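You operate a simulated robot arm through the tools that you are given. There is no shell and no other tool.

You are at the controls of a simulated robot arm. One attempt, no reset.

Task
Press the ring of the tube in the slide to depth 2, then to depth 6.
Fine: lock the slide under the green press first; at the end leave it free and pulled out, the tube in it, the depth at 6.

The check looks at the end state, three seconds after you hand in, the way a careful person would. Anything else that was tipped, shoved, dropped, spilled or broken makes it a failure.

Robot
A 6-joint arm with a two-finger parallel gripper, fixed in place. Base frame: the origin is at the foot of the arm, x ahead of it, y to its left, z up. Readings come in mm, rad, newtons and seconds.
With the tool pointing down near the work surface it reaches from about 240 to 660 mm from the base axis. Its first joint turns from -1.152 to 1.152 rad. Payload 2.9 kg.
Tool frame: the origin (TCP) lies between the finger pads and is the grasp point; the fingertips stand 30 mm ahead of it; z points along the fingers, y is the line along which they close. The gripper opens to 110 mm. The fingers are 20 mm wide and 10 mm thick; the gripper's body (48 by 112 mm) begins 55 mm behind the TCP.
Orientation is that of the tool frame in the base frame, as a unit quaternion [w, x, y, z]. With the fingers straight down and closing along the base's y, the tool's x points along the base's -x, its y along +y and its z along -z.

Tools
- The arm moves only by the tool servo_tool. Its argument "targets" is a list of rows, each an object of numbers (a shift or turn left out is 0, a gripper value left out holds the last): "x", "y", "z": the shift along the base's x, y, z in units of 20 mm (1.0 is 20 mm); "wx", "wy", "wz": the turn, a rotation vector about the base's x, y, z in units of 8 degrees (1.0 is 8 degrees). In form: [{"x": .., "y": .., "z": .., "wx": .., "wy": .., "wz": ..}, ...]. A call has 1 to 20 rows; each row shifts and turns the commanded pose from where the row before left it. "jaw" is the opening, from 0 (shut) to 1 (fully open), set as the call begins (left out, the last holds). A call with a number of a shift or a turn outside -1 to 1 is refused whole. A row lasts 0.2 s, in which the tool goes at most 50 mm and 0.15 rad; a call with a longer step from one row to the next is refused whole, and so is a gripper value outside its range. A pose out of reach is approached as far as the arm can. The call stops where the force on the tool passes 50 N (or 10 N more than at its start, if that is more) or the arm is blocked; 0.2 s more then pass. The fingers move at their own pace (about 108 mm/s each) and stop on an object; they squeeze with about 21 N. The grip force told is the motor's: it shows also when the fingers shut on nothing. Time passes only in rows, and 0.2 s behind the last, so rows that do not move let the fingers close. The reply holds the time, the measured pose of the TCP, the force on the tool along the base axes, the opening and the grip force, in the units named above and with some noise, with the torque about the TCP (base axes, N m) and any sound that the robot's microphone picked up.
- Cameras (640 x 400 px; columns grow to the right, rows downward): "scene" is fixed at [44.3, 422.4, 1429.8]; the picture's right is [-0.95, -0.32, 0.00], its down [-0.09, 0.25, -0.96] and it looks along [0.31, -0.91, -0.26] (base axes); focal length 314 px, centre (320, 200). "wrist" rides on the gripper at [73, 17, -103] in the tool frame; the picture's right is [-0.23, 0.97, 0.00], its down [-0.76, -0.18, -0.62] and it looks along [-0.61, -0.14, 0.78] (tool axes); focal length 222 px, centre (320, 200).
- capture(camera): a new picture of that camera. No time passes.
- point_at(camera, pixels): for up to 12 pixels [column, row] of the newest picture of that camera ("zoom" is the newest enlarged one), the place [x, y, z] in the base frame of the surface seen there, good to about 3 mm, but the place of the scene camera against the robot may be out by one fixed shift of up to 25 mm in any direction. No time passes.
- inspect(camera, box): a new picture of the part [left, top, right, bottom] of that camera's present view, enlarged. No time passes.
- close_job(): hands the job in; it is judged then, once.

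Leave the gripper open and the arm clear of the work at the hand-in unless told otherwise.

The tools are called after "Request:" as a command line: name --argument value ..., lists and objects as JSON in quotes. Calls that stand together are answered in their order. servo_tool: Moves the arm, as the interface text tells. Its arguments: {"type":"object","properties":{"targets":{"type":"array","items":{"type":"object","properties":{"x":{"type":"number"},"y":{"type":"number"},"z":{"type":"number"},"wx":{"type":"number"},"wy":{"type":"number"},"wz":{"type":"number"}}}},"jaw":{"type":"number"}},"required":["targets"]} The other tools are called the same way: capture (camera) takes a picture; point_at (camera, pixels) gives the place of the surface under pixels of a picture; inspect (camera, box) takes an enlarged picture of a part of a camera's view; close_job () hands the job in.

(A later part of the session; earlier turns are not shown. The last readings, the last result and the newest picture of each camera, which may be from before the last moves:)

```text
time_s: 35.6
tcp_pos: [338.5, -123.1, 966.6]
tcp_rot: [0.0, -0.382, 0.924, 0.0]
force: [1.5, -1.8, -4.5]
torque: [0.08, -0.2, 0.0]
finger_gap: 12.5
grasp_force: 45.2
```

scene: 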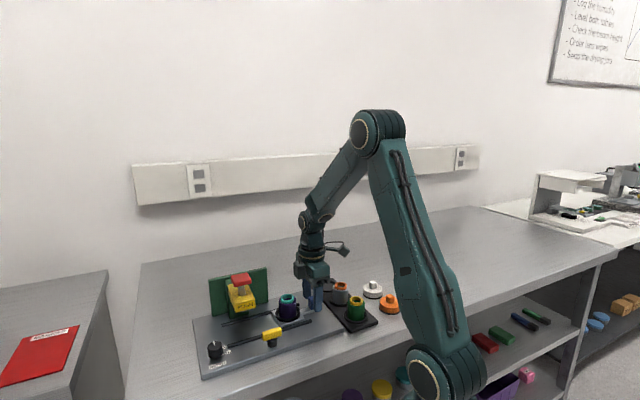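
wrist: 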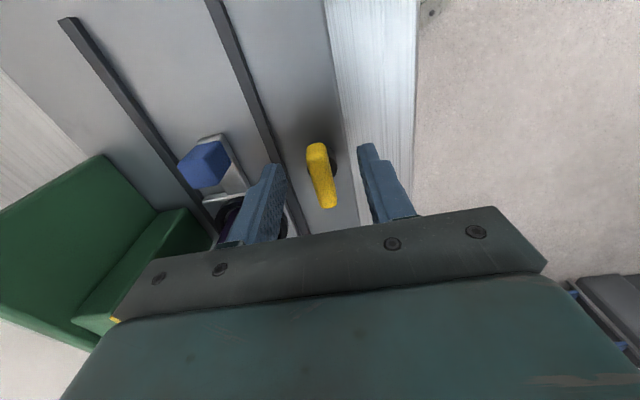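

The grip is firm at a 12.5 mm gap and well centred. I'll try turning the lever 16° clockwise (seen from above) about its pivot and read the torque.

Request:
servo_tool --targets '[{"x": -0.018, "y": 0.021, "wz": -0.5}, {"x": -0.018, "y": 0.021, "wz": -0.5}, {"x": -0.015, "y": 0.024, "wz": -0.5}, {"x": -0.015, "y": 0.024, "wz": -0.5}, {"x": 0}]'

Request:
capture --camera "wrist"

Request:
inspect --camera "scene" --box '[205, 270, 305, 350]'

```text
time_s: 36.8
tcp_pos: [337.5, -121.5, 967.4]
tcp_rot: [0.003, -0.251, 0.968, -0.001]
force: [14.9, -5.4, -2.4]
torque: [0.14, 0.07, 1.41]
finger_gap: 18.5
grasp_force: 45.4
```

```text
taken
```

wrist: 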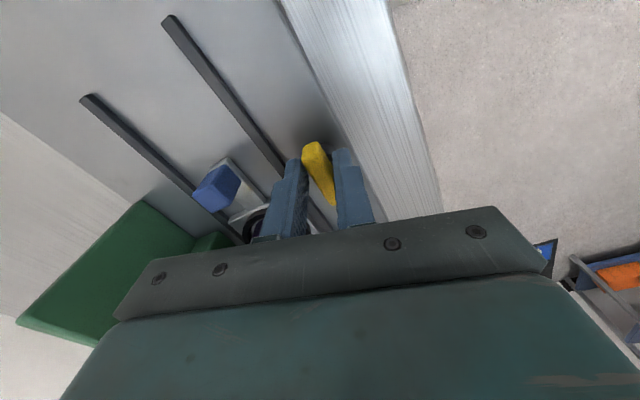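

```text
5.00 times, centred on (255, 310) of scene
```

zoom: 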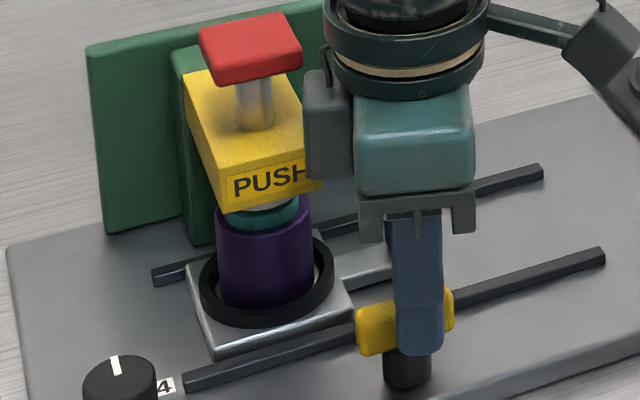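

The fingers were wedged open from 12.5 to 18.5 mm with 1.4 N·m of resistance, so the lever doesn't turn clockwise and must go counter-clockwise. Gripping it that way would swing the gripper body into the press head. Instead I'll push the bar's far end with closed fingers. First I'll open, go up and undo the yaw.

Request:
servo_tool --targets '[{"x": 0}, {"x": 0}, {"z": 0.7}, {"z": 0.7}, {"z": 0.7}, {"z": 0.7}, {"wz": 0.7}, {"wz": 0.7}, {"wz": 0.6}]' --jaw 0.45

Request:
capture --camera "wrist"

Request:
inspect --camera "scene" --box '[205, 270, 305, 350]'

```text
time_s: 38.8
tcp_pos: [336.1, -122.5, 1024.2]
tcp_rot: [0.0, -0.384, 0.924, -0.001]
force: [0.4, -0.5, -0.3]
torque: [-0.05, -0.02, 0.0]
finger_gap: 49.6
grasp_force: 0.0
```

```text
taken
```

wrist: 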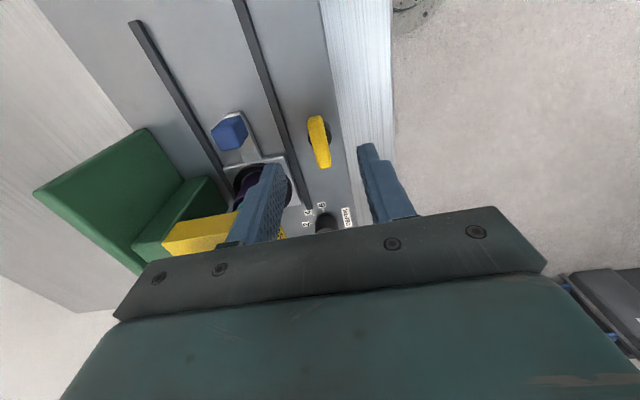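

```text
5.00 times, centred on (255, 310) of scene
```

zoom: 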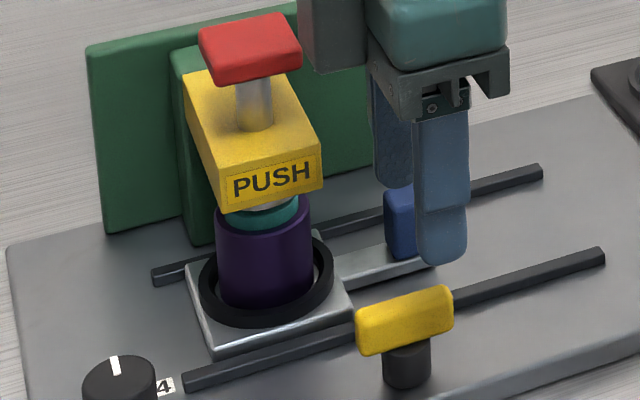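

The lever is unchanged. I'll close the fingers, move to the front side of the bar's far end (about (316,-111)) and lower to bar height.

Request:
servo_tool --targets '[{"x": -0.5, "y": 0.27}, {"x": -0.5, "y": 0.28}, {"x": 0}, {"z": -0.7}, {"z": -0.7}, {"z": -0.7}, {"z": -0.7}]' --jaw 0

Request:
capture --camera "wrist"

Request:
inspect --camera "scene" --box '[225, 290, 325, 370]'

```text
time_s: 40.4
tcp_pos: [318.1, -111.4, 965.3]
tcp_rot: [0.001, -0.382, 0.924, 0.0]
force: [0.0, -0.5, 0.2]
torque: [-0.02, 0.0, 0.03]
finger_gap: 0.1
grasp_force: 20.9
```

```text
taken
```

wrist: 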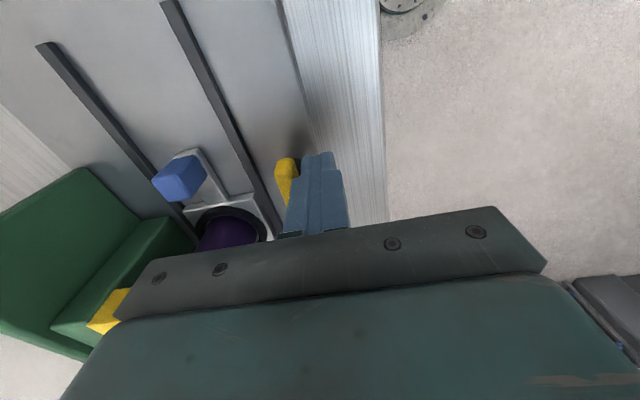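

```text
5.00 times, centred on (275, 330) of scene
```

zoom: 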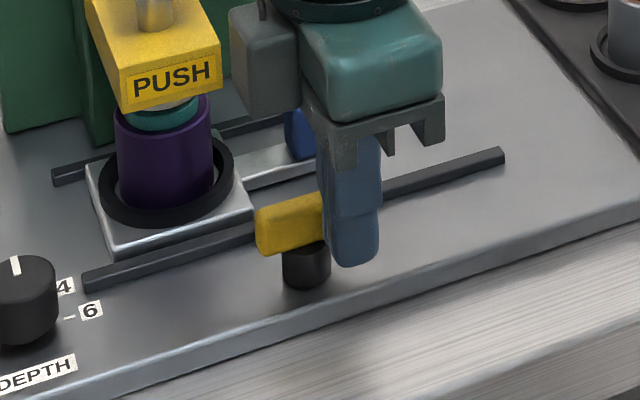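

The closed fingers stand beside the bar's far end, about 6 mm away. I'll push gently in the -v direction (across the rails) and watch the force.

Request:
servo_tool --targets '[{"x": 0.1, "y": -0.1}, {"x": 0.1, "y": -0.1}, {"x": 0.1, "y": -0.1}, {"x": 0.1, "y": -0.1}]'

Request:
inspect --camera "scene" --box '[225, 290, 325, 370]'

```text
time_s: 41.4
tcp_pos: [322.6, -118.3, 967.3]
tcp_rot: [-0.001, -0.382, 0.924, 0.002]
force: [-9.6, 1.0, 4.8]
torque: [0.0, 0.09, -0.01]
finger_gap: 0.0
grasp_force: 21.3
```

```text
5.00 times, centred on (275, 330) of scene
```

zoom: 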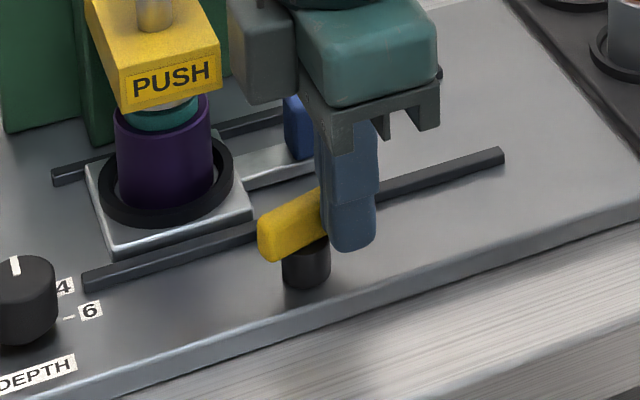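

The lever turns counter-clockwise with only about 10 N. The contact is close to the pivot, so I'll move the fingers outward along the bar and follow its arc to about 45°.

Request:
servo_tool --targets '[{"x": -0.17, "y": -0.34}, {"x": 0.113, "y": -0.134}, {"x": 0.145, "y": -0.103}, {"x": 0}]'

Request:
capture --camera "wrist"

Request:
inspect --camera "scene" --box '[225, 290, 325, 370]'

```text
time_s: 42.4
tcp_pos: [327.9, -130.0, 965.7]
tcp_rot: [0.0, -0.382, 0.924, 0.0]
force: [-1.6, -0.1, -0.3]
torque: [0.0, 0.07, -0.02]
finger_gap: 0.0
grasp_force: 21.1
```

```text
taken
```

wrist: 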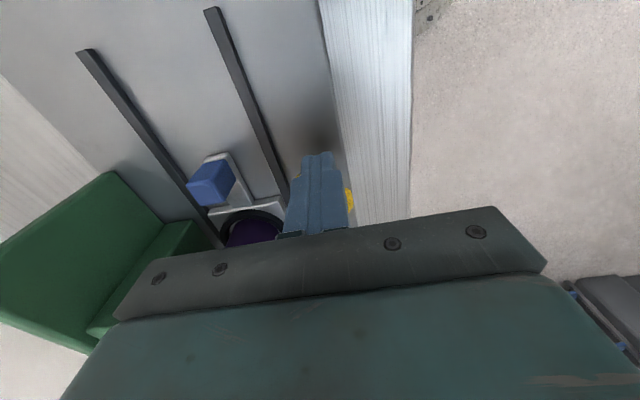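

```text
5.00 times, centred on (275, 330) of scene
```

zoom: 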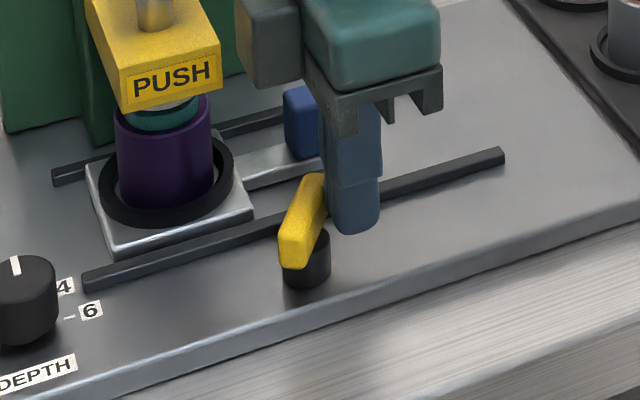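

The lever is at about 60°. I'll continue the arc toward 90°.

Request:
servo_tool --targets '[{"x": 0.1, "y": -0.03}, {"x": 0.1, "y": -0.05}, {"x": 0.15, "y": -0.07}, {"x": 0.15, "y": -0.07}, {"x": 0}]'

Request:
capture --camera "wrist"

Request:
inspect --camera "scene" --box '[225, 290, 325, 370]'

```text
time_s: 43.6
tcp_pos: [338.3, -134.0, 965.9]
tcp_rot: [0.001, -0.382, 0.924, 0.001]
force: [-0.9, -0.2, -0.7]
torque: [-0.01, 0.0, 0.01]
finger_gap: 0.0
grasp_force: 21.0
```

```text
taken
```

wrist: 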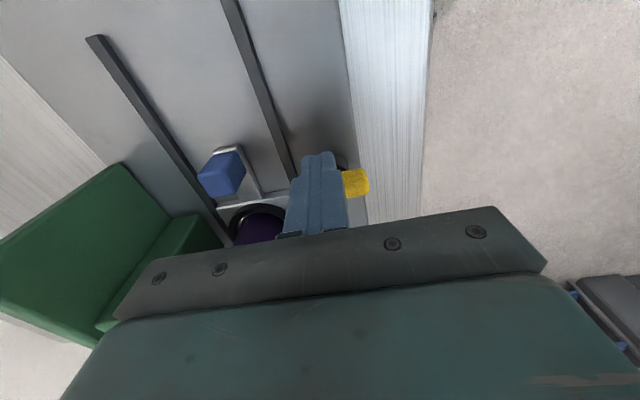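

```text
5.00 times, centred on (275, 330) of scene
```

zoom: 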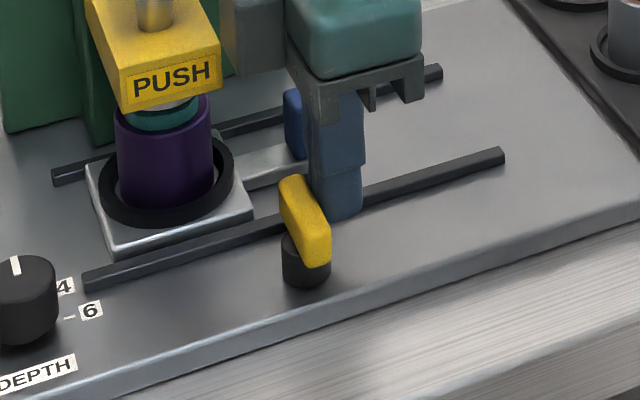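

The bar now lies across the rails, at roughly 90°. I'll press a little further along +u to see if there's a stop.

Request:
servo_tool --targets '[{"x": 0.06, "y": 0.06}, {"x": 0.05, "y": 0.05}, {"x": 0}]'

Request:
inspect --camera "scene" --box '[225, 290, 325, 370]'

```text
time_s: 44.4
tcp_pos: [337.0, -134.0, 966.5]
tcp_rot: [-0.001, -0.381, 0.925, 0.0]
force: [-13.2, -14.8, -0.9]
torque: [-0.32, 0.09, 0.04]
finger_gap: 0.2
grasp_force: 21.0
```

```text
5.00 times, centred on (275, 330) of scene
```

zoom: 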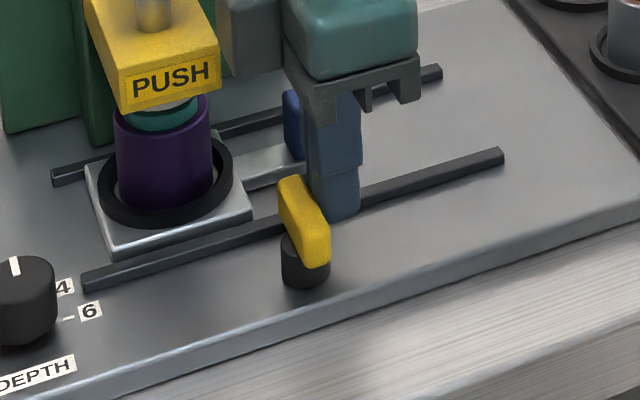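

The fingers press with about 20 N and nothing moves, so the lever is at its stop. I'll back off, go up to z≈1120 and look at the lever and slide from above.

Request:
servo_tool --targets '[{"x": -0.25, "y": -0.25}, {"z": 1}, {"z": 1}, {"z": 1}, {"z": 1}, {"z": 1}, {"z": 1}, {"z": 1}, {"z": 0.7}]'

Request:
capture --camera "wrist"

Request:
inspect --camera "scene" --box '[195, 270, 295, 370]'

```text
time_s: 46.4
tcp_pos: [333.2, -135.9, 1120.2]
tcp_rot: [0.001, -0.383, 0.924, 0.0]
force: [-0.7, -0.1, -0.2]
torque: [-0.01, 0.01, 0.02]
finger_gap: 0.1
grasp_force: 20.7
```

```text
taken
```

wrist: 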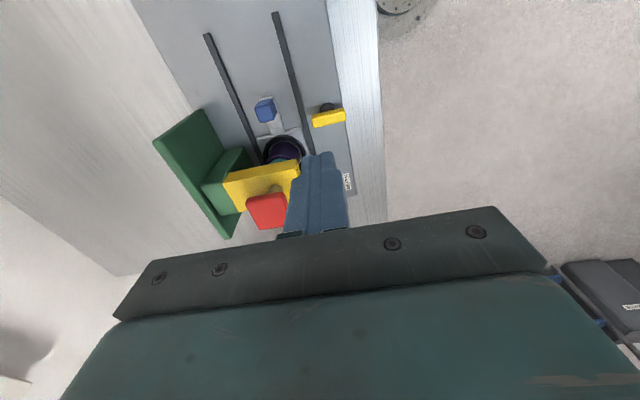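

```text
4.00 times, centred on (245, 320) of scene
```

zoom: 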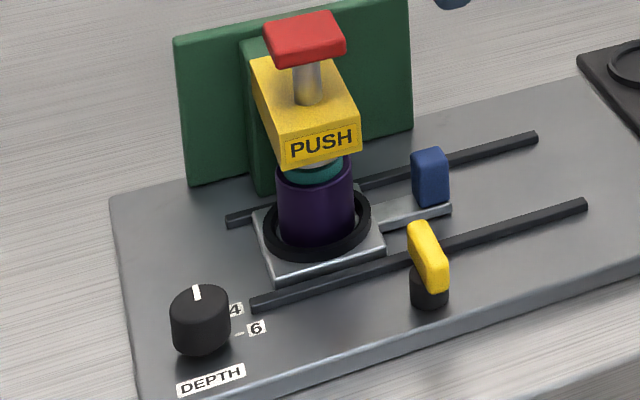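

The lever lies across the rails and the slide is home. I'll re-measure the red head and lever from this view before pressing.

Request:
inspect --camera "wrist" --box '[210, 90, 360, 240]'

```text
2.67 times, centred on (285, 165) of wrist
```

zoom: 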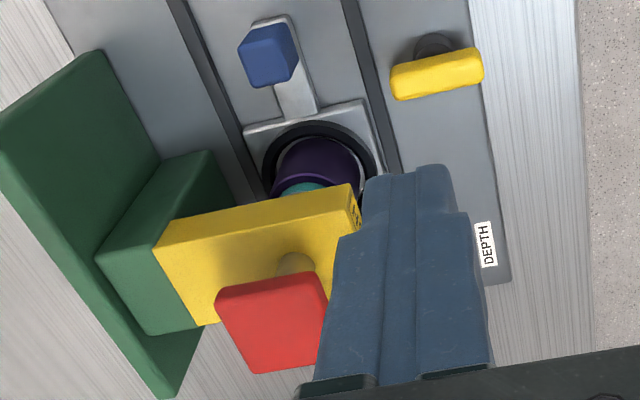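

Request:
point_at --camera "zoom" --pixels '[[225, 300], [315, 282], [255, 362], [312, 355], [275, 325], [395, 80], [478, 60], [400, 97], [437, 72], [267, 35], [165, 240], [350, 200]]'

```text
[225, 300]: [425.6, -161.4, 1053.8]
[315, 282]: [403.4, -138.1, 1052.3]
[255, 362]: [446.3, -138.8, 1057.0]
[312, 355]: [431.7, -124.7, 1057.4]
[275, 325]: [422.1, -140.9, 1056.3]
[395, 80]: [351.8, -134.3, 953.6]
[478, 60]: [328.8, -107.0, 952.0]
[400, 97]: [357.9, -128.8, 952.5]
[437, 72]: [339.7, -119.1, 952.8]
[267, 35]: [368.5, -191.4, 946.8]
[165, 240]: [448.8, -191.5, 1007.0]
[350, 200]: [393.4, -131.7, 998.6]
```

The red head's centre is at about (427,-136), top near 1056. I'll move the closed fingers over it, then lower to just above it.

Request:
servo_tool --targets '[{"x": 0.94}, {"x": 0.94}, {"x": 0.94}, {"x": 0.94}, {"x": 0.94}, {"z": -0.5}, {"z": -0.4}, {"z": -0.3}]'

Request:
inspect --camera "scene" --box '[195, 240, 295, 340]'

Request:
capture --camera "wrist"

```text
time_s: 48.2
tcp_pos: [428.5, -136.7, 1095.0]
tcp_rot: [0.001, -0.382, 0.924, 0.0]
force: [-0.5, 0.5, 0.3]
torque: [0.0, 0.01, 0.0]
finger_gap: 0.0
grasp_force: 21.2
```

```text
4.00 times, centred on (245, 290) of scene
```

zoom: 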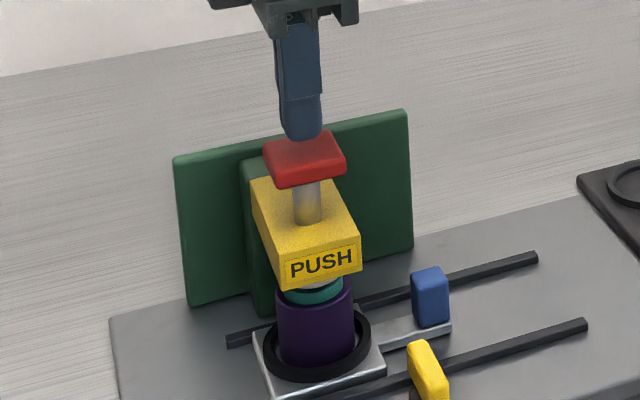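

```text
taken
```

wrist: 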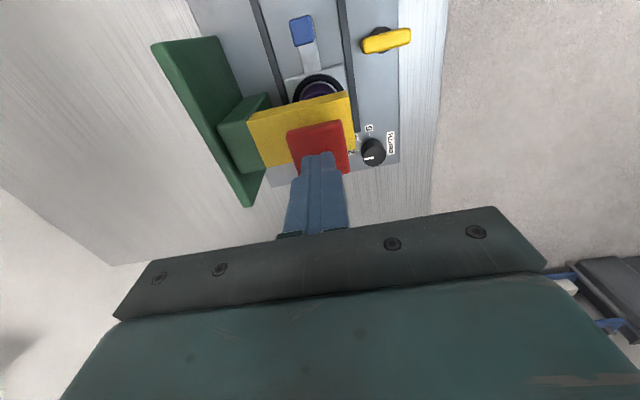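

The fingertips are centred just above the red head. Before pressing, I'll recheck the knob at (373,152) from this angle.

Request:
inspect --camera "wrist" --box '[340, 110, 410, 180]'

```text
5.71 times, centred on (375, 145) of wrist
```

zoom: 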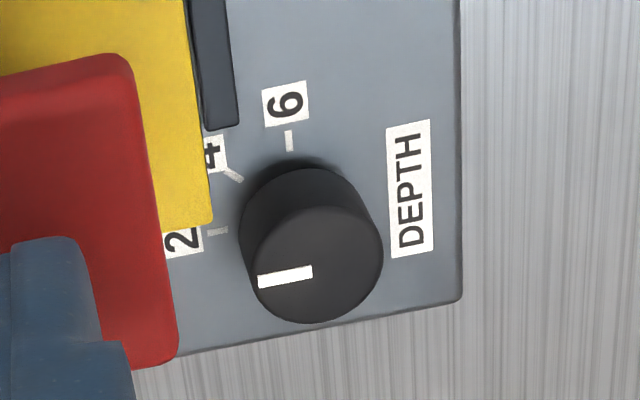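

The pointer is on 2: the ticks are 45° apart, and turning to 6 will be a 90° clockwise turn. I'll press down slowly in 2 mm steps until the force stop.

Request:
servo_tool --targets '[{"z": -0.1}, {"z": -0.1}, {"z": -0.1}, {"z": -0.1}, {"z": -0.1}, {"z": -0.1}]'

Request:
inspect --camera "scene" --box '[205, 260, 285, 340]'

```text
time_s: 49.6
tcp_pos: [428.4, -138.0, 1084.5]
tcp_rot: [0.001, -0.383, 0.924, 0.0]
force: [-0.1, 0.0, 1.5]
torque: [-0.03, 0.02, -0.02]
finger_gap: 0.0
grasp_force: 20.5
```

```text
5.00 times, centred on (245, 300) of scene
```

zoom: 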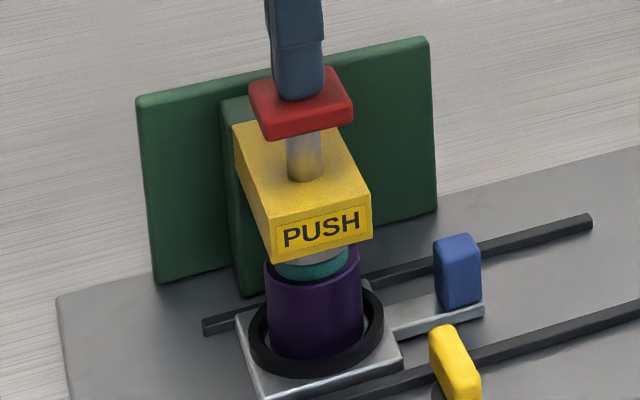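

The fingers are just touching the head with about 1.5 N. I'll continue down.

Request:
servo_tool --targets '[{"z": -0.1}, {"z": -0.1}, {"z": -0.1}, {"z": -0.1}, {"z": -0.1}]'

Request:
inspect --camera "scene" --box '[205, 260, 285, 340]'

```text
time_s: 50.8
tcp_pos: [426.9, -136.2, 1079.8]
tcp_rot: [0.003, -0.382, 0.924, -0.003]
force: [-5.1, 1.6, 6.3]
torque: [0.08, 0.24, -0.06]
finger_gap: 0.0
grasp_force: 21.1
heard: click
stopped in row 5: the force on the tool passed its limit at 55 N (the readings are from after the stop); the commanded pose is now the measured one
```

```text
5.00 times, centred on (245, 300) of scene
```

zoom: 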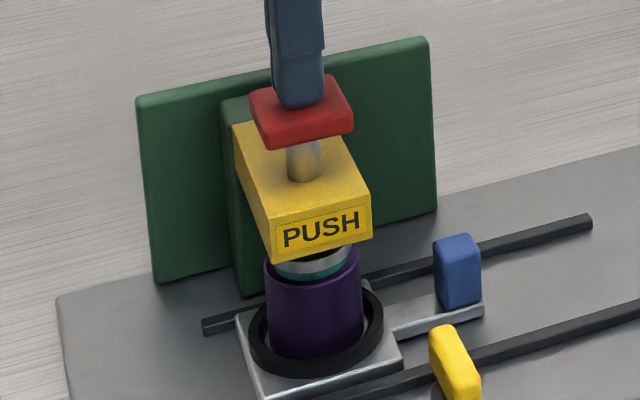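

I heard a click, the force passed its limit at 55 N, and the ring is visibly lower. That completes the depth-2 press. I'll lift off and check that the head returns.

Request:
servo_tool --targets '[{"z": 0.3}, {"z": 0.6}, {"z": 0.8}, {"z": 0.8}]'

Request:
inspect --camera "scene" --box '[205, 270, 285, 350]'

```text
time_s: 51.8
tcp_pos: [428.9, -138.2, 1129.1]
tcp_rot: [0.004, -0.383, 0.924, -0.002]
force: [-1.2, 0.6, -0.8]
torque: [-0.02, 0.03, -0.02]
finger_gap: 0.1
grasp_force: 20.9
```

```text
5.00 times, centred on (245, 310) of scene
```

zoom: 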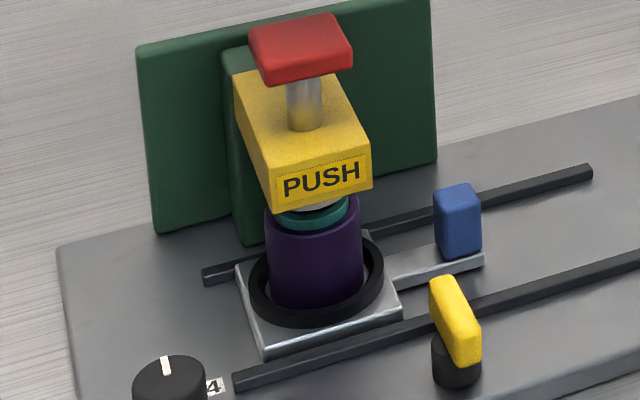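

The head sprang back and the ring is seated at the first depth. Next is the knob. To keep the gripper body clear of the press I'll use yaw from -45° to -135°. I'll move high above the knob and turn the tool to -45°.

Request:
servo_tool --targets '[{"x": 0.048, "y": 0.382, "wz": -0.9375}, {"x": 0.048, "y": 0.382, "wz": -0.9375}, {"x": 0.048, "y": 0.382, "wz": -0.9375}, {"x": 0.048, "y": 0.382, "wz": -0.9375}, {"x": 0.048, "y": 0.382, "wz": -0.9375}, {"x": 0.048, "y": 0.382, "wz": -0.9375}, {"x": 0.048, "y": 0.382, "wz": -0.9375}, {"x": 0.048, "y": 0.382, "wz": -0.9375}, {"x": 0.048, "y": 0.382, "wz": -0.9375}, {"x": 0.048, "y": 0.382, "wz": -0.9375}, {"x": 0.048, "y": 0.382, "wz": -0.9375}, {"x": 0.048, "y": 0.382, "wz": -0.9375}]' --jaw 0.5

Request:
servo_tool --targets '[{"wz": -0.9375}, {"wz": -0.9375}, {"wz": -0.9375}, {"wz": -0.9375}, {"wz": -0.9375}, {"wz": -0.9375}, {"wz": -0.9375}, {"wz": -0.9375}, {"wz": -0.9375}, {"wz": -0.9375}, {"wz": -0.9375}, {"wz": -0.9375}]'

Request:
capture --camera "wrist"

```text
time_s: 54.4
tcp_pos: [439.3, -46.2, 1129.3]
tcp_rot: [0.001, 0.383, 0.924, -0.004]
force: [0.1, -0.1, -0.5]
torque: [0.03, -0.02, 0.01]
finger_gap: 54.9
grasp_force: 0.1
```

```text
time_s: 57.0
tcp_pos: [440.1, -45.5, 1129.8]
tcp_rot: [-0.002, 0.924, 0.382, -0.004]
force: [0.5, 0.7, -0.2]
torque: [-0.01, -0.01, 0.04]
finger_gap: 55.0
grasp_force: 0.1
```

```text
taken
```

wrist: 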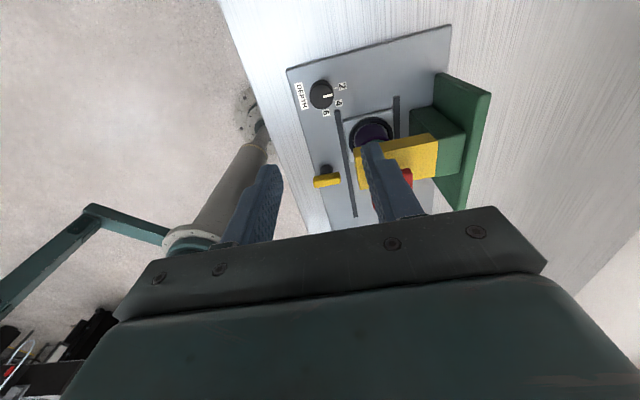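

Yaw -135° is reachable. From here I can measure the knob centre again at (322,95).

Request:
inspect --camera "wrist" --box '[285, 60, 365, 130]'

```text
5.71 times, centred on (325, 95) of wrist
```

zoom: 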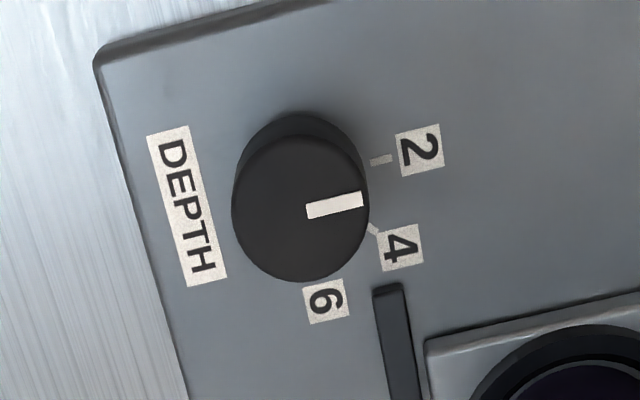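

Request:
point_at --camera "zoom" --pixels '[[240, 205], [362, 200], [300, 145], [300, 272], [300, 208], [255, 165], [345, 245], [345, 165], [380, 160], [372, 229], [322, 300], [355, 202]]'

```text
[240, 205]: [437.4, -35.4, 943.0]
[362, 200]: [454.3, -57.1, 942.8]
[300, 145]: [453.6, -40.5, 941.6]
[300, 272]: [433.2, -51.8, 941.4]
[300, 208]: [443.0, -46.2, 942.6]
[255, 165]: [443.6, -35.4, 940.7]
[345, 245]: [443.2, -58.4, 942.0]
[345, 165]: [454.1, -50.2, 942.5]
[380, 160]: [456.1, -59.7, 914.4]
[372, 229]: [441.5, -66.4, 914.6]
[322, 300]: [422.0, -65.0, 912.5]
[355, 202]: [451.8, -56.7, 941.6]
```

The knob centre averages (442,-46.3). I'll rotate back to -45°, centre on it and descend to z≈962.

Request:
servo_tool --targets '[{"wz": 0.9375, "x": 0.008, "y": -0.002}, {"wz": 0.9375, "x": 0.008, "y": -0.002}, {"wz": 0.9375, "x": 0.008, "y": -0.002}, {"wz": 0.9375, "x": 0.008, "y": -0.002}, {"wz": 0.9375, "x": 0.008, "y": -0.002}, {"wz": 0.9375, "x": 0.008, "y": -0.002}, {"wz": 0.9375, "x": 0.008, "y": -0.002}, {"wz": 0.9375, "x": 0.008, "y": -0.002}, {"wz": 0.9375, "x": 0.008, "y": -0.002}, {"wz": 0.9375, "x": 0.008, "y": -0.002}, {"wz": 0.9375, "x": 0.008, "y": -0.002}, {"wz": 0.9375, "x": 0.008, "y": -0.002}]'

Request:
servo_tool --targets '[{"z": -1}, {"z": -1}, {"z": -1}, {"z": -1}, {"z": -1}, {"z": -1}, {"z": -0.8}, {"z": -0.6}, {"z": -0.5}, {"z": -0.4}]'

Request:
capture --camera "wrist"

Request:
inspect --camera "scene" --box '[185, 260, 285, 370]'

```text
time_s: 59.6
tcp_pos: [441.9, -45.8, 1129.9]
tcp_rot: [0.001, 0.382, 0.924, -0.005]
force: [0.0, 0.5, 0.0]
torque: [-0.04, 0.0, -0.03]
finger_gap: 55.0
grasp_force: 0.1
```

```text
time_s: 61.8
tcp_pos: [444.9, -47.1, 964.0]
tcp_rot: [0.002, 0.383, 0.924, -0.005]
force: [0.4, 0.0, -0.7]
torque: [0.04, 0.0, 0.0]
finger_gap: 54.8
grasp_force: 0.1
```

```text
taken
```

wrist: 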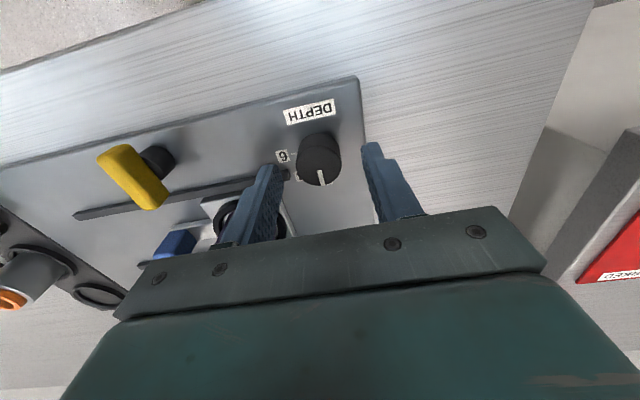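

```text
3.64 times, centred on (235, 315) of scene
```

zoom: 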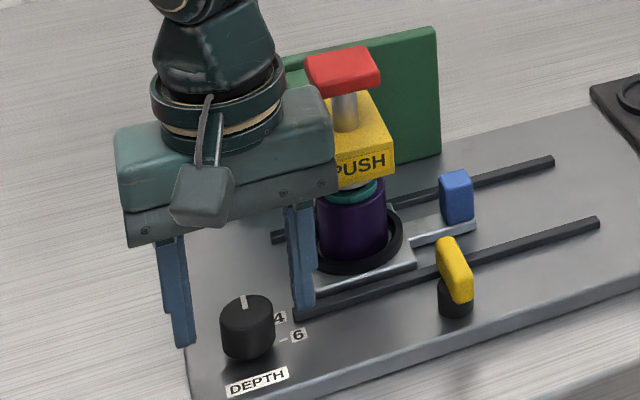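

The knob sits between the fingers. I'll zoom in to check the centring in both directions before closing.

Request:
inspect --camera "wrist" --box '[260, 110, 390, 220]'

```text
3.64 times, centred on (325, 165) of wrist
```

zoom: 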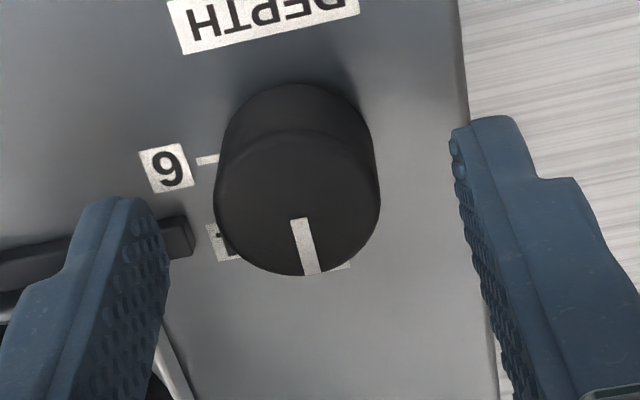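

Request:
point_at --camera "zoom" --pixels '[[222, 200], [375, 190], [298, 140], [305, 270], [298, 200], [130, 215], [475, 150], [110, 200], [490, 125]]'

```text
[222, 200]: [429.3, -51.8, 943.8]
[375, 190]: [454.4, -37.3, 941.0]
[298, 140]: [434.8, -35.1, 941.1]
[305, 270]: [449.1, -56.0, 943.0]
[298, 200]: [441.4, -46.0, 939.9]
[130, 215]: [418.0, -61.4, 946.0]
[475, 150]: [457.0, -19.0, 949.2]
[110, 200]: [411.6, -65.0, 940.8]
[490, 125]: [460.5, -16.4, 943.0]
```

The TCP sits about 2.5 mm past the knob's centre crosswise. I'll shift (-1.8, +1.8) mm, lower 3 mm and close on the knob.

Request:
servo_tool --targets '[{"x": -0.09, "y": 0.09}, {"z": -0.15}]'

Request:
servo_tool --targets '[{"x": 0}, {"x": 0}, {"x": 0}]' --jaw 0

```text
time_s: 62.4
tcp_pos: [440.5, -44.2, 961.2]
tcp_rot: [0.001, 0.382, 0.924, -0.005]
force: [-0.2, 0.2, -0.8]
torque: [0.01, 0.0, -0.02]
finger_gap: 55.0
grasp_force: 0.0
```

```text
time_s: 63.2
tcp_pos: [442.1, -43.7, 960.5]
tcp_rot: [0.001, 0.382, 0.924, -0.005]
force: [-0.4, 1.1, 0.4]
torque: [0.03, 0.0, -0.02]
finger_gap: 29.0
grasp_force: 45.3
```

The grip is firm at 29 mm with almost no side load. I'll turn clockwise 30° first and check.

Request:
servo_tool --targets '[{"wz": -0.75}, {"wz": -0.75}, {"wz": -0.75}, {"wz": -0.75}, {"wz": -0.75}, {"x": 0}]'

Request:
capture --camera "wrist"

Request:
inspect --camera "scene" --box '[185, 260, 285, 370]'

```text
time_s: 64.6
tcp_pos: [442.1, -43.9, 960.5]
tcp_rot: [0.001, 0.607, 0.794, -0.005]
force: [0.8, 11.4, 2.3]
torque: [0.37, 0.01, -0.01]
finger_gap: 29.2
grasp_force: 45.1
```

```text
taken
```

wrist: 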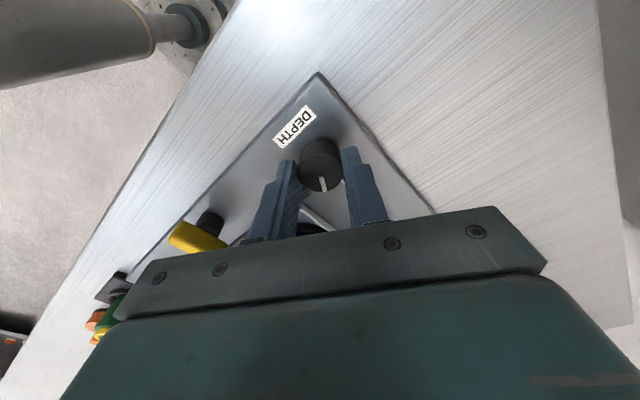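

```text
3.64 times, centred on (235, 315) of scene
```

zoom: 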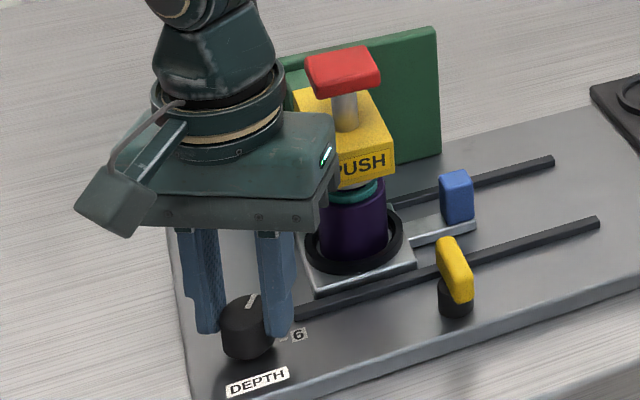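

The knob turns with the gripper. I'll turn another 30° and check the force.

Request:
servo_tool --targets '[{"wz": -0.75}, {"wz": -0.75}, {"wz": -0.75}, {"wz": -0.75}, {"wz": -0.75}, {"x": 0}]'

Request:
inspect --camera "scene" --box '[185, 260, 285, 370]'

```text
time_s: 66.0
tcp_pos: [442.3, -43.4, 960.2]
tcp_rot: [0.001, 0.793, 0.609, -0.002]
force: [23.4, 13.6, -6.3]
torque: [0.31, -0.46, 0.02]
finger_gap: 29.2
grasp_force: 45.1
```

```text
3.64 times, centred on (235, 315) of scene
```

zoom: 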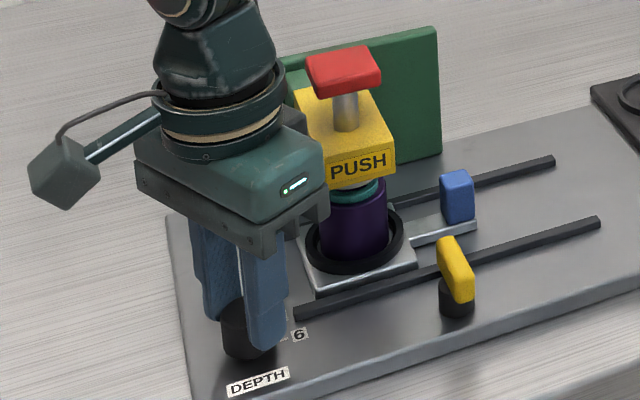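

There is a 27 N side load because the tool axis is about 2 mm off the knob axis. I'll shift (1.7, 1.0) mm to relieve it and finish the last 30° with a small correction.

Request:
servo_tool --targets '[{"x": 0.085, "y": 0.05}, {"x": 0.01, "y": -0.003, "wz": -0.75}, {"x": 0.01, "y": -0.003, "wz": -0.75}, {"x": 0.01, "y": -0.003, "wz": -0.75}, {"x": 0.01, "y": -0.003, "wz": -0.75}, {"x": 0.01, "y": -0.003, "wz": -0.75}, {"x": 0}]'

Request:
inspect --camera "scene" --box '[185, 260, 285, 370]'

Request:
capture --camera "wrist"

```text
time_s: 67.6
tcp_pos: [442.5, -45.2, 960.3]
tcp_rot: [-0.002, 0.924, 0.382, -0.004]
force: [6.1, 1.1, 8.5]
torque: [0.04, -0.13, 0.24]
finger_gap: 28.9
grasp_force: 44.7
```

```text
3.64 times, centred on (235, 315) of scene
```

zoom: 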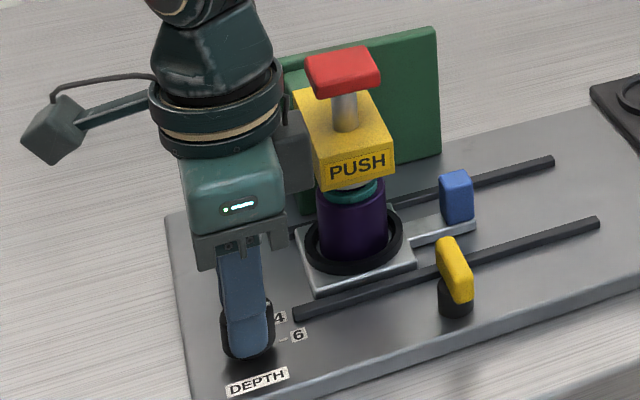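

```text
taken
```

wrist: 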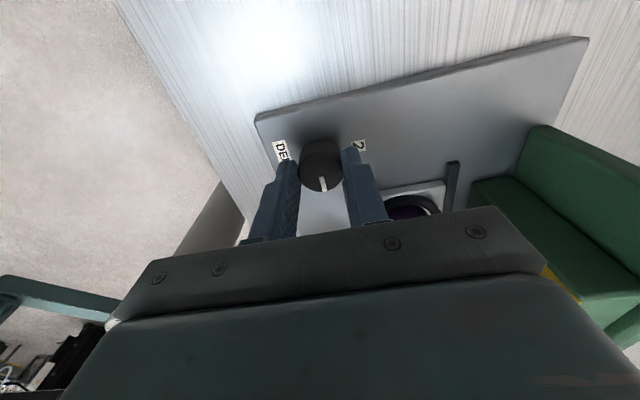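

I've turned 90° in total, with the side load now small. I'll release the knob, rise straight up and check where the pointer ended.

Request:
servo_tool --targets '[{"x": 0}, {"x": 0}, {"z": 0.8}, {"z": 1}, {"z": 1}, {"z": 1}, {"z": 1}, {"z": 1}, {"z": 1}, {"z": 1}, {"z": 0.6}]' --jaw 0.5

Request:
inspect --camera "wrist" --box '[285, 60, 365, 130]'

Request:
inspect --camera "scene" --box '[195, 270, 295, 370]'

```text
time_s: 70.0
tcp_pos: [442.3, -42.4, 1128.0]
tcp_rot: [-0.002, 0.924, 0.383, -0.004]
force: [0.2, -0.1, 0.5]
torque: [-0.02, 0.02, 0.02]
finger_gap: 55.1
grasp_force: 0.0
```

```text
5.71 times, centred on (325, 95) of wrist
```

zoom: 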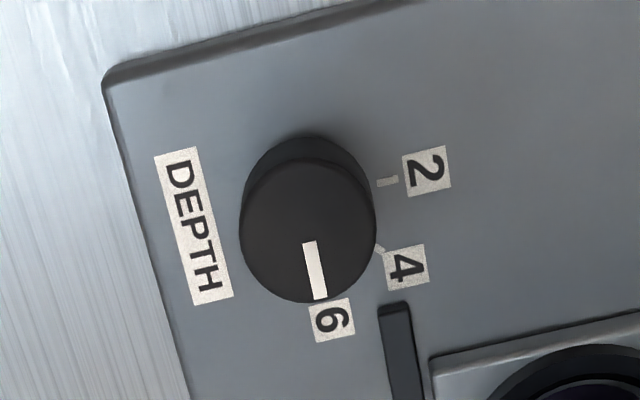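

```text
4.00 times, centred on (245, 320) of scene
```

zoom: 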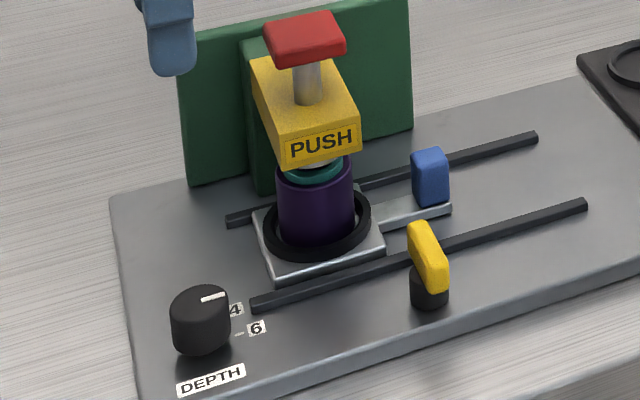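

The pointer has turned exactly 90° and now points at 6. I'll return over the red head, rotating back to +45° and closing the fingers, staying at z≈1128.

Request:
servo_tool --targets '[{"wz": 0.9375}, {"wz": 0.9375}, {"wz": 0.9375}, {"wz": 0.9375}, {"wz": 0.9375}, {"wz": 0.9375}, {"wz": 0.9375}, {"wz": 0.9375}, {"wz": 0.9375}, {"wz": 0.9375}, {"wz": 0.9375}, {"wz": 0.9375}]' --jaw 0

Request:
servo_tool --targets '[{"wz": 0.9375, "x": -0.064, "y": -0.392}, {"wz": 0.9375, "x": -0.064, "y": -0.392}, {"wz": 0.9375, "x": -0.064, "y": -0.392}, {"wz": 0.9375, "x": -0.064, "y": -0.392}, {"wz": 0.9375, "x": -0.064, "y": -0.392}, {"wz": 0.9375, "x": -0.064, "y": -0.392}, {"wz": 0.9375, "x": -0.064, "y": -0.392}, {"wz": 0.9375, "x": -0.064, "y": -0.392}, {"wz": 0.9375, "x": -0.064, "y": -0.392}, {"wz": 0.9375, "x": -0.064, "y": -0.392}, {"wz": 0.9375, "x": -0.064, "y": -0.392}, {"wz": 0.9375, "x": -0.064, "y": -0.392}]'

Request:
capture --camera "wrist"

```text
time_s: 72.6
tcp_pos: [444.1, -44.7, 1129.2]
tcp_rot: [0.001, 0.38, 0.925, -0.005]
force: [0.9, -0.4, -0.1]
torque: [-0.03, 0.0, -0.02]
finger_gap: 0.0
grasp_force: 21.1
```

```text
time_s: 75.2
tcp_pos: [428.3, -137.8, 1128.1]
tcp_rot: [0.004, -0.384, 0.923, -0.001]
force: [-0.8, 0.7, -0.2]
torque: [-0.02, 0.02, -0.02]
finger_gap: 0.0
grasp_force: 20.9
```

```text
taken
```

wrist: 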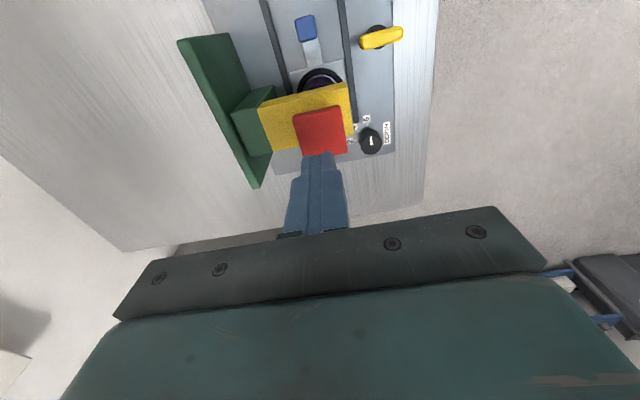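

I'm over the head again at (428,-138). I'll check the knob once more from here at (370,140) before pressing.

Request:
inspect --camera "wrist" --box '[335, 100, 405, 170]'

```text
5.71 times, centred on (370, 135) of wrist
```

zoom: 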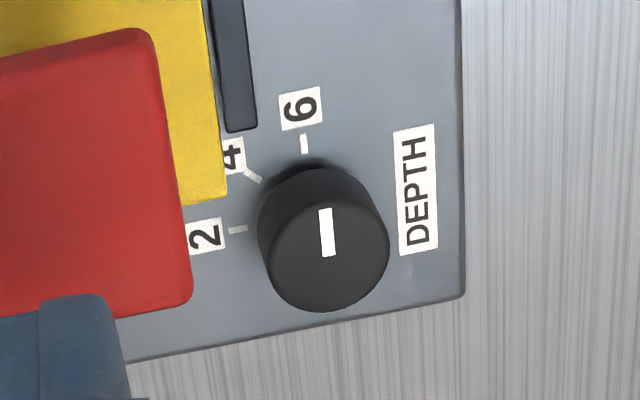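

The pointer lines up with the 6 tick. I'll descend to just above the head, then press slowly until the stop.

Request:
servo_tool --targets '[{"z": -0.8}, {"z": -0.6}, {"z": -0.4}, {"z": -0.1}, {"z": -0.1}, {"z": -0.1}]'

Request:
servo_tool --targets '[{"z": -0.1}, {"z": -0.1}, {"z": -0.1}, {"z": -0.1}, {"z": -0.1}, {"z": -0.1}, {"z": -0.1}, {"z": -0.1}]'

Request:
inspect --camera "scene" --box '[205, 260, 285, 340]'

```text
time_s: 76.6
tcp_pos: [427.8, -137.6, 1087.1]
tcp_rot: [0.004, -0.383, 0.924, -0.003]
force: [-0.1, 0.2, 0.3]
torque: [0.02, 0.0, 0.03]
finger_gap: 0.0
grasp_force: 21.3
```

```text
time_s: 78.4
tcp_pos: [426.2, -138.0, 1076.2]
tcp_rot: [0.006, -0.382, 0.924, -0.003]
force: [-6.6, 1.3, 9.1]
torque: [0.03, 0.28, -0.03]
finger_gap: 0.2
grasp_force: 20.7
heard: click
stopped in row 8: the force on the tool passed its limit at 53 N (the readings are from after the stop); the commanded pose is now the measured one
```

```text
5.00 times, centred on (245, 300) of scene
```

zoom: 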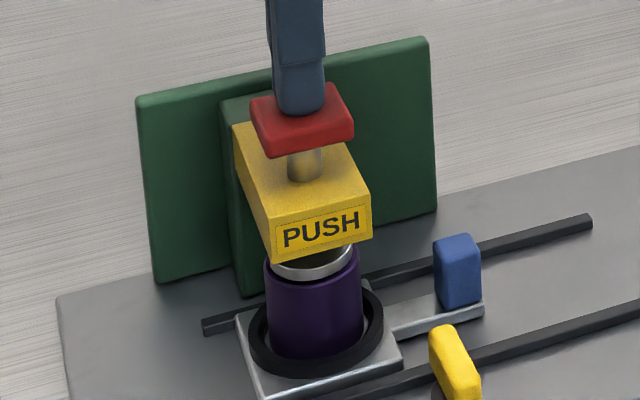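

I heard a click and hit the force stop at z 1076, about 4 mm deeper than the first press. The ring is now nearly flush with the tube rim. I'll lift off and check.

Request:
servo_tool --targets '[{"z": 0.4}, {"z": 0.7}, {"z": 0.8}, {"z": 0.8}]'

Request:
inspect --camera "scene" --box '[205, 270, 285, 350]'

```text
time_s: 79.4
tcp_pos: [428.4, -137.5, 1130.1]
tcp_rot: [0.006, -0.382, 0.924, -0.003]
force: [0.1, -0.7, 0.2]
torque: [0.02, 0.01, 0.0]
finger_gap: 0.2
grasp_force: 20.8
```

```text
5.00 times, centred on (245, 310) of scene
```

zoom: 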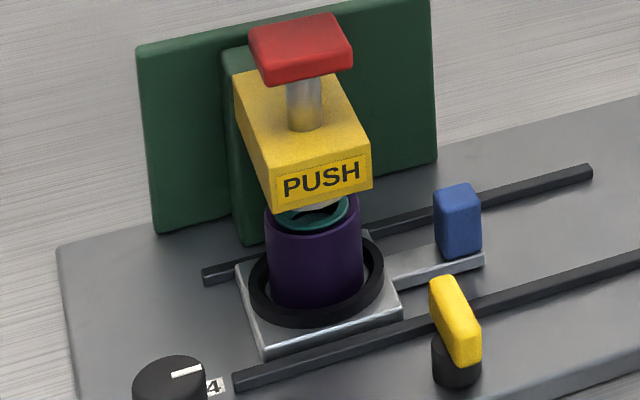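

The head returned and the ring sits at its deeper position. Next I'll unlock. I'll take the closed fingers to the near end of the bar, on its outer side at about (311,-119), and lower to bar height.

Request:
servo_tool --targets '[{"x": -0.975, "y": 0.158}, {"x": -0.975, "y": 0.158}, {"x": -0.975, "y": 0.158}, {"x": -0.975, "y": 0.158}, {"x": -0.975, "y": 0.158}, {"x": -0.975, "y": 0.158}, {"z": -1}, {"z": -1}, {"z": -1}, {"z": -1}, {"z": -1}, {"z": -1}, {"z": -1}, {"z": -0.7}, {"z": -0.5}]'

Request:
capture --camera "wrist"

Request:
inspect --camera "scene" --box '[225, 290, 325, 370]'

```text
time_s: 82.6
tcp_pos: [312.6, -119.6, 965.2]
tcp_rot: [0.006, -0.383, 0.924, -0.005]
force: [0.1, -0.5, 1.1]
torque: [0.01, 0.02, -0.01]
finger_gap: 0.0
grasp_force: 20.4
```

```text
taken
```

wrist: 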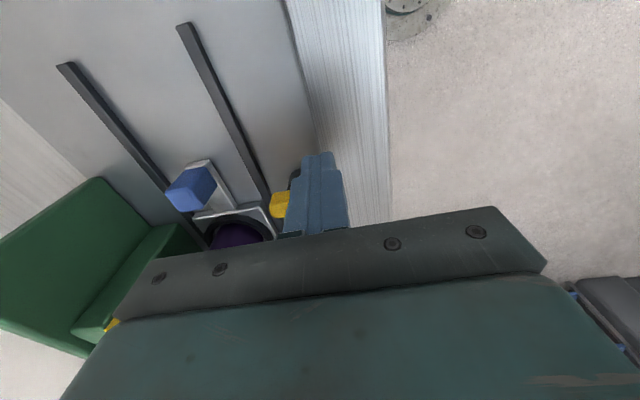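

```text
5.00 times, centred on (275, 330) of scene
```

zoom: 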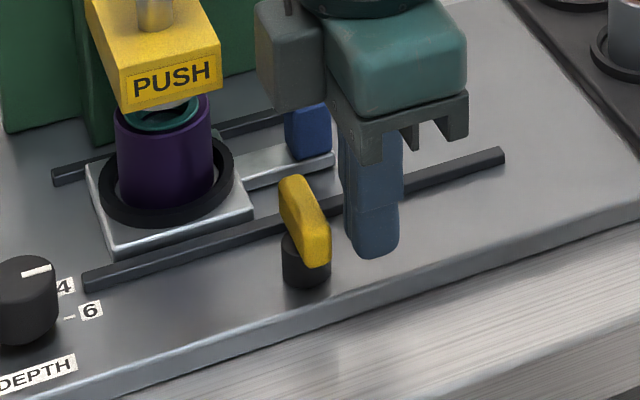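

The fingers stand about 8 mm from the bar's near end. I'll push +u and follow the clockwise arc to about 45°.

Request:
servo_tool --targets '[{"x": 0.121, "y": 0.157}, {"x": 0.121, "y": 0.157}, {"x": 0.065, "y": 0.186}, {"x": 0.127, "y": 0.141}, {"x": 0.159, "y": 0.103}, {"x": 0}]'

Request:
inspect --camera "scene" --box '[225, 290, 325, 370]'

```text
time_s: 84.0
tcp_pos: [323.7, -103.9, 965.0]
tcp_rot: [0.006, -0.382, 0.924, -0.004]
force: [-2.9, 3.6, -0.1]
torque: [0.09, 0.09, 0.06]
finger_gap: 0.2
grasp_force: 20.8
```

```text
5.00 times, centred on (275, 330) of scene
```

zoom: 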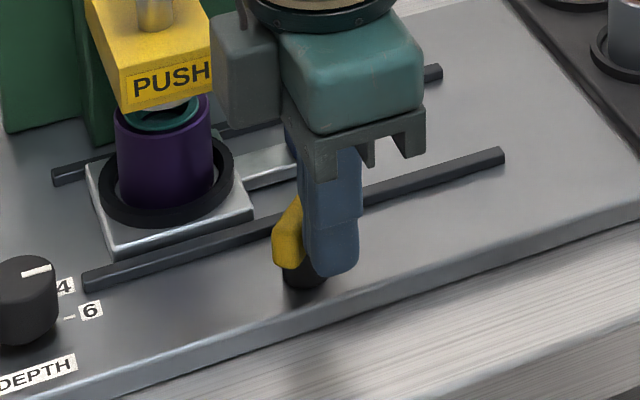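

The lever is at about 45° and turning freely. I'll continue to 0°.

Request:
servo_tool --targets '[{"x": 0.177, "y": 0.03}, {"x": 0.187, "y": -0.015}, {"x": 0.15, "y": 0.02}, {"x": 0.15, "y": 0.0}, {"x": 0}]'

Request:
inspect --camera "scene" --box '[225, 290, 325, 370]'

Request:
capture --camera "wrist"

```text
time_s: 85.2
tcp_pos: [336.2, -102.5, 965.2]
tcp_rot: [0.005, -0.382, 0.924, -0.004]
force: [-9.2, 0.2, 2.3]
torque: [0.01, 0.3, -0.06]
finger_gap: 0.1
grasp_force: 21.5
```

```text
5.00 times, centred on (275, 330) of scene
```

zoom: 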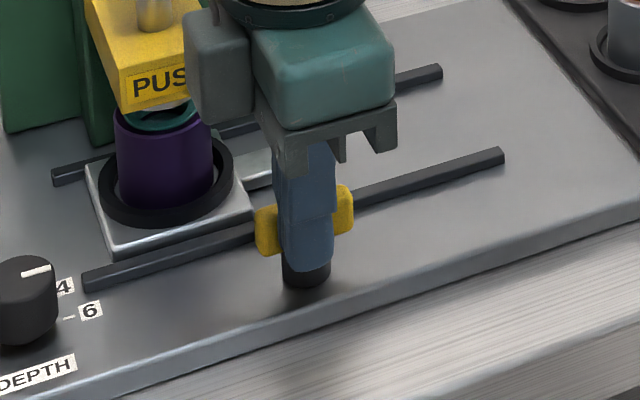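

```text
taken
```

wrist: 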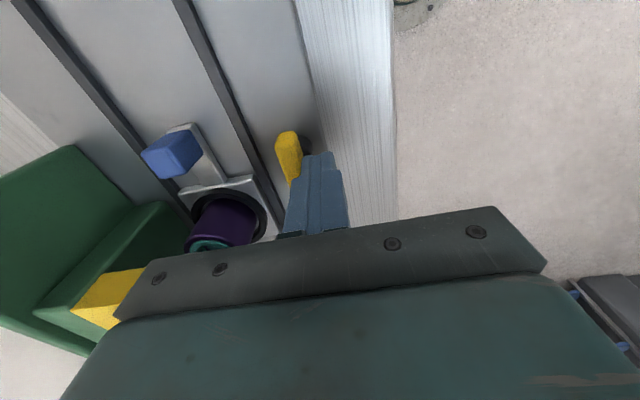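

The bar is nearly parallel to the rails. I'll slide 3 mm further along it and press gently to reach the free stop.

Request:
servo_tool --targets '[{"x": 0.106, "y": 0.106}, {"x": 0.05, "y": -0.05}, {"x": 0.03, "y": -0.03}, {"x": 0}]'

Request:
inspect --camera "wrist" --box '[250, 110, 350, 210]'

```text
time_s: 86.2
tcp_pos: [336.7, -100.6, 964.4]
tcp_rot: [0.003, -0.384, 0.923, -0.001]
force: [-23.5, 11.8, 12.2]
torque: [0.23, 0.47, -0.12]
finger_gap: 0.2
grasp_force: 21.1
```

```text
4.00 times, centred on (300, 160) of wrist
```

zoom: 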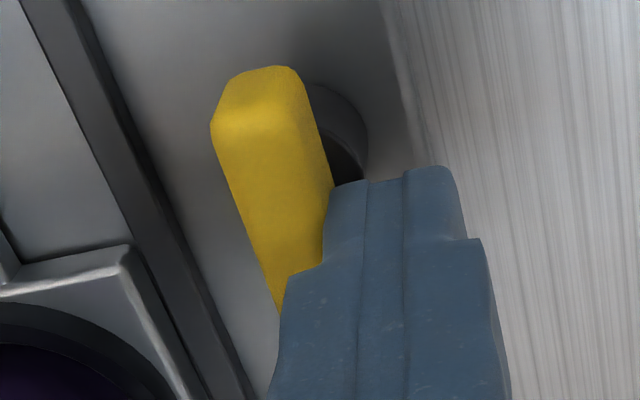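

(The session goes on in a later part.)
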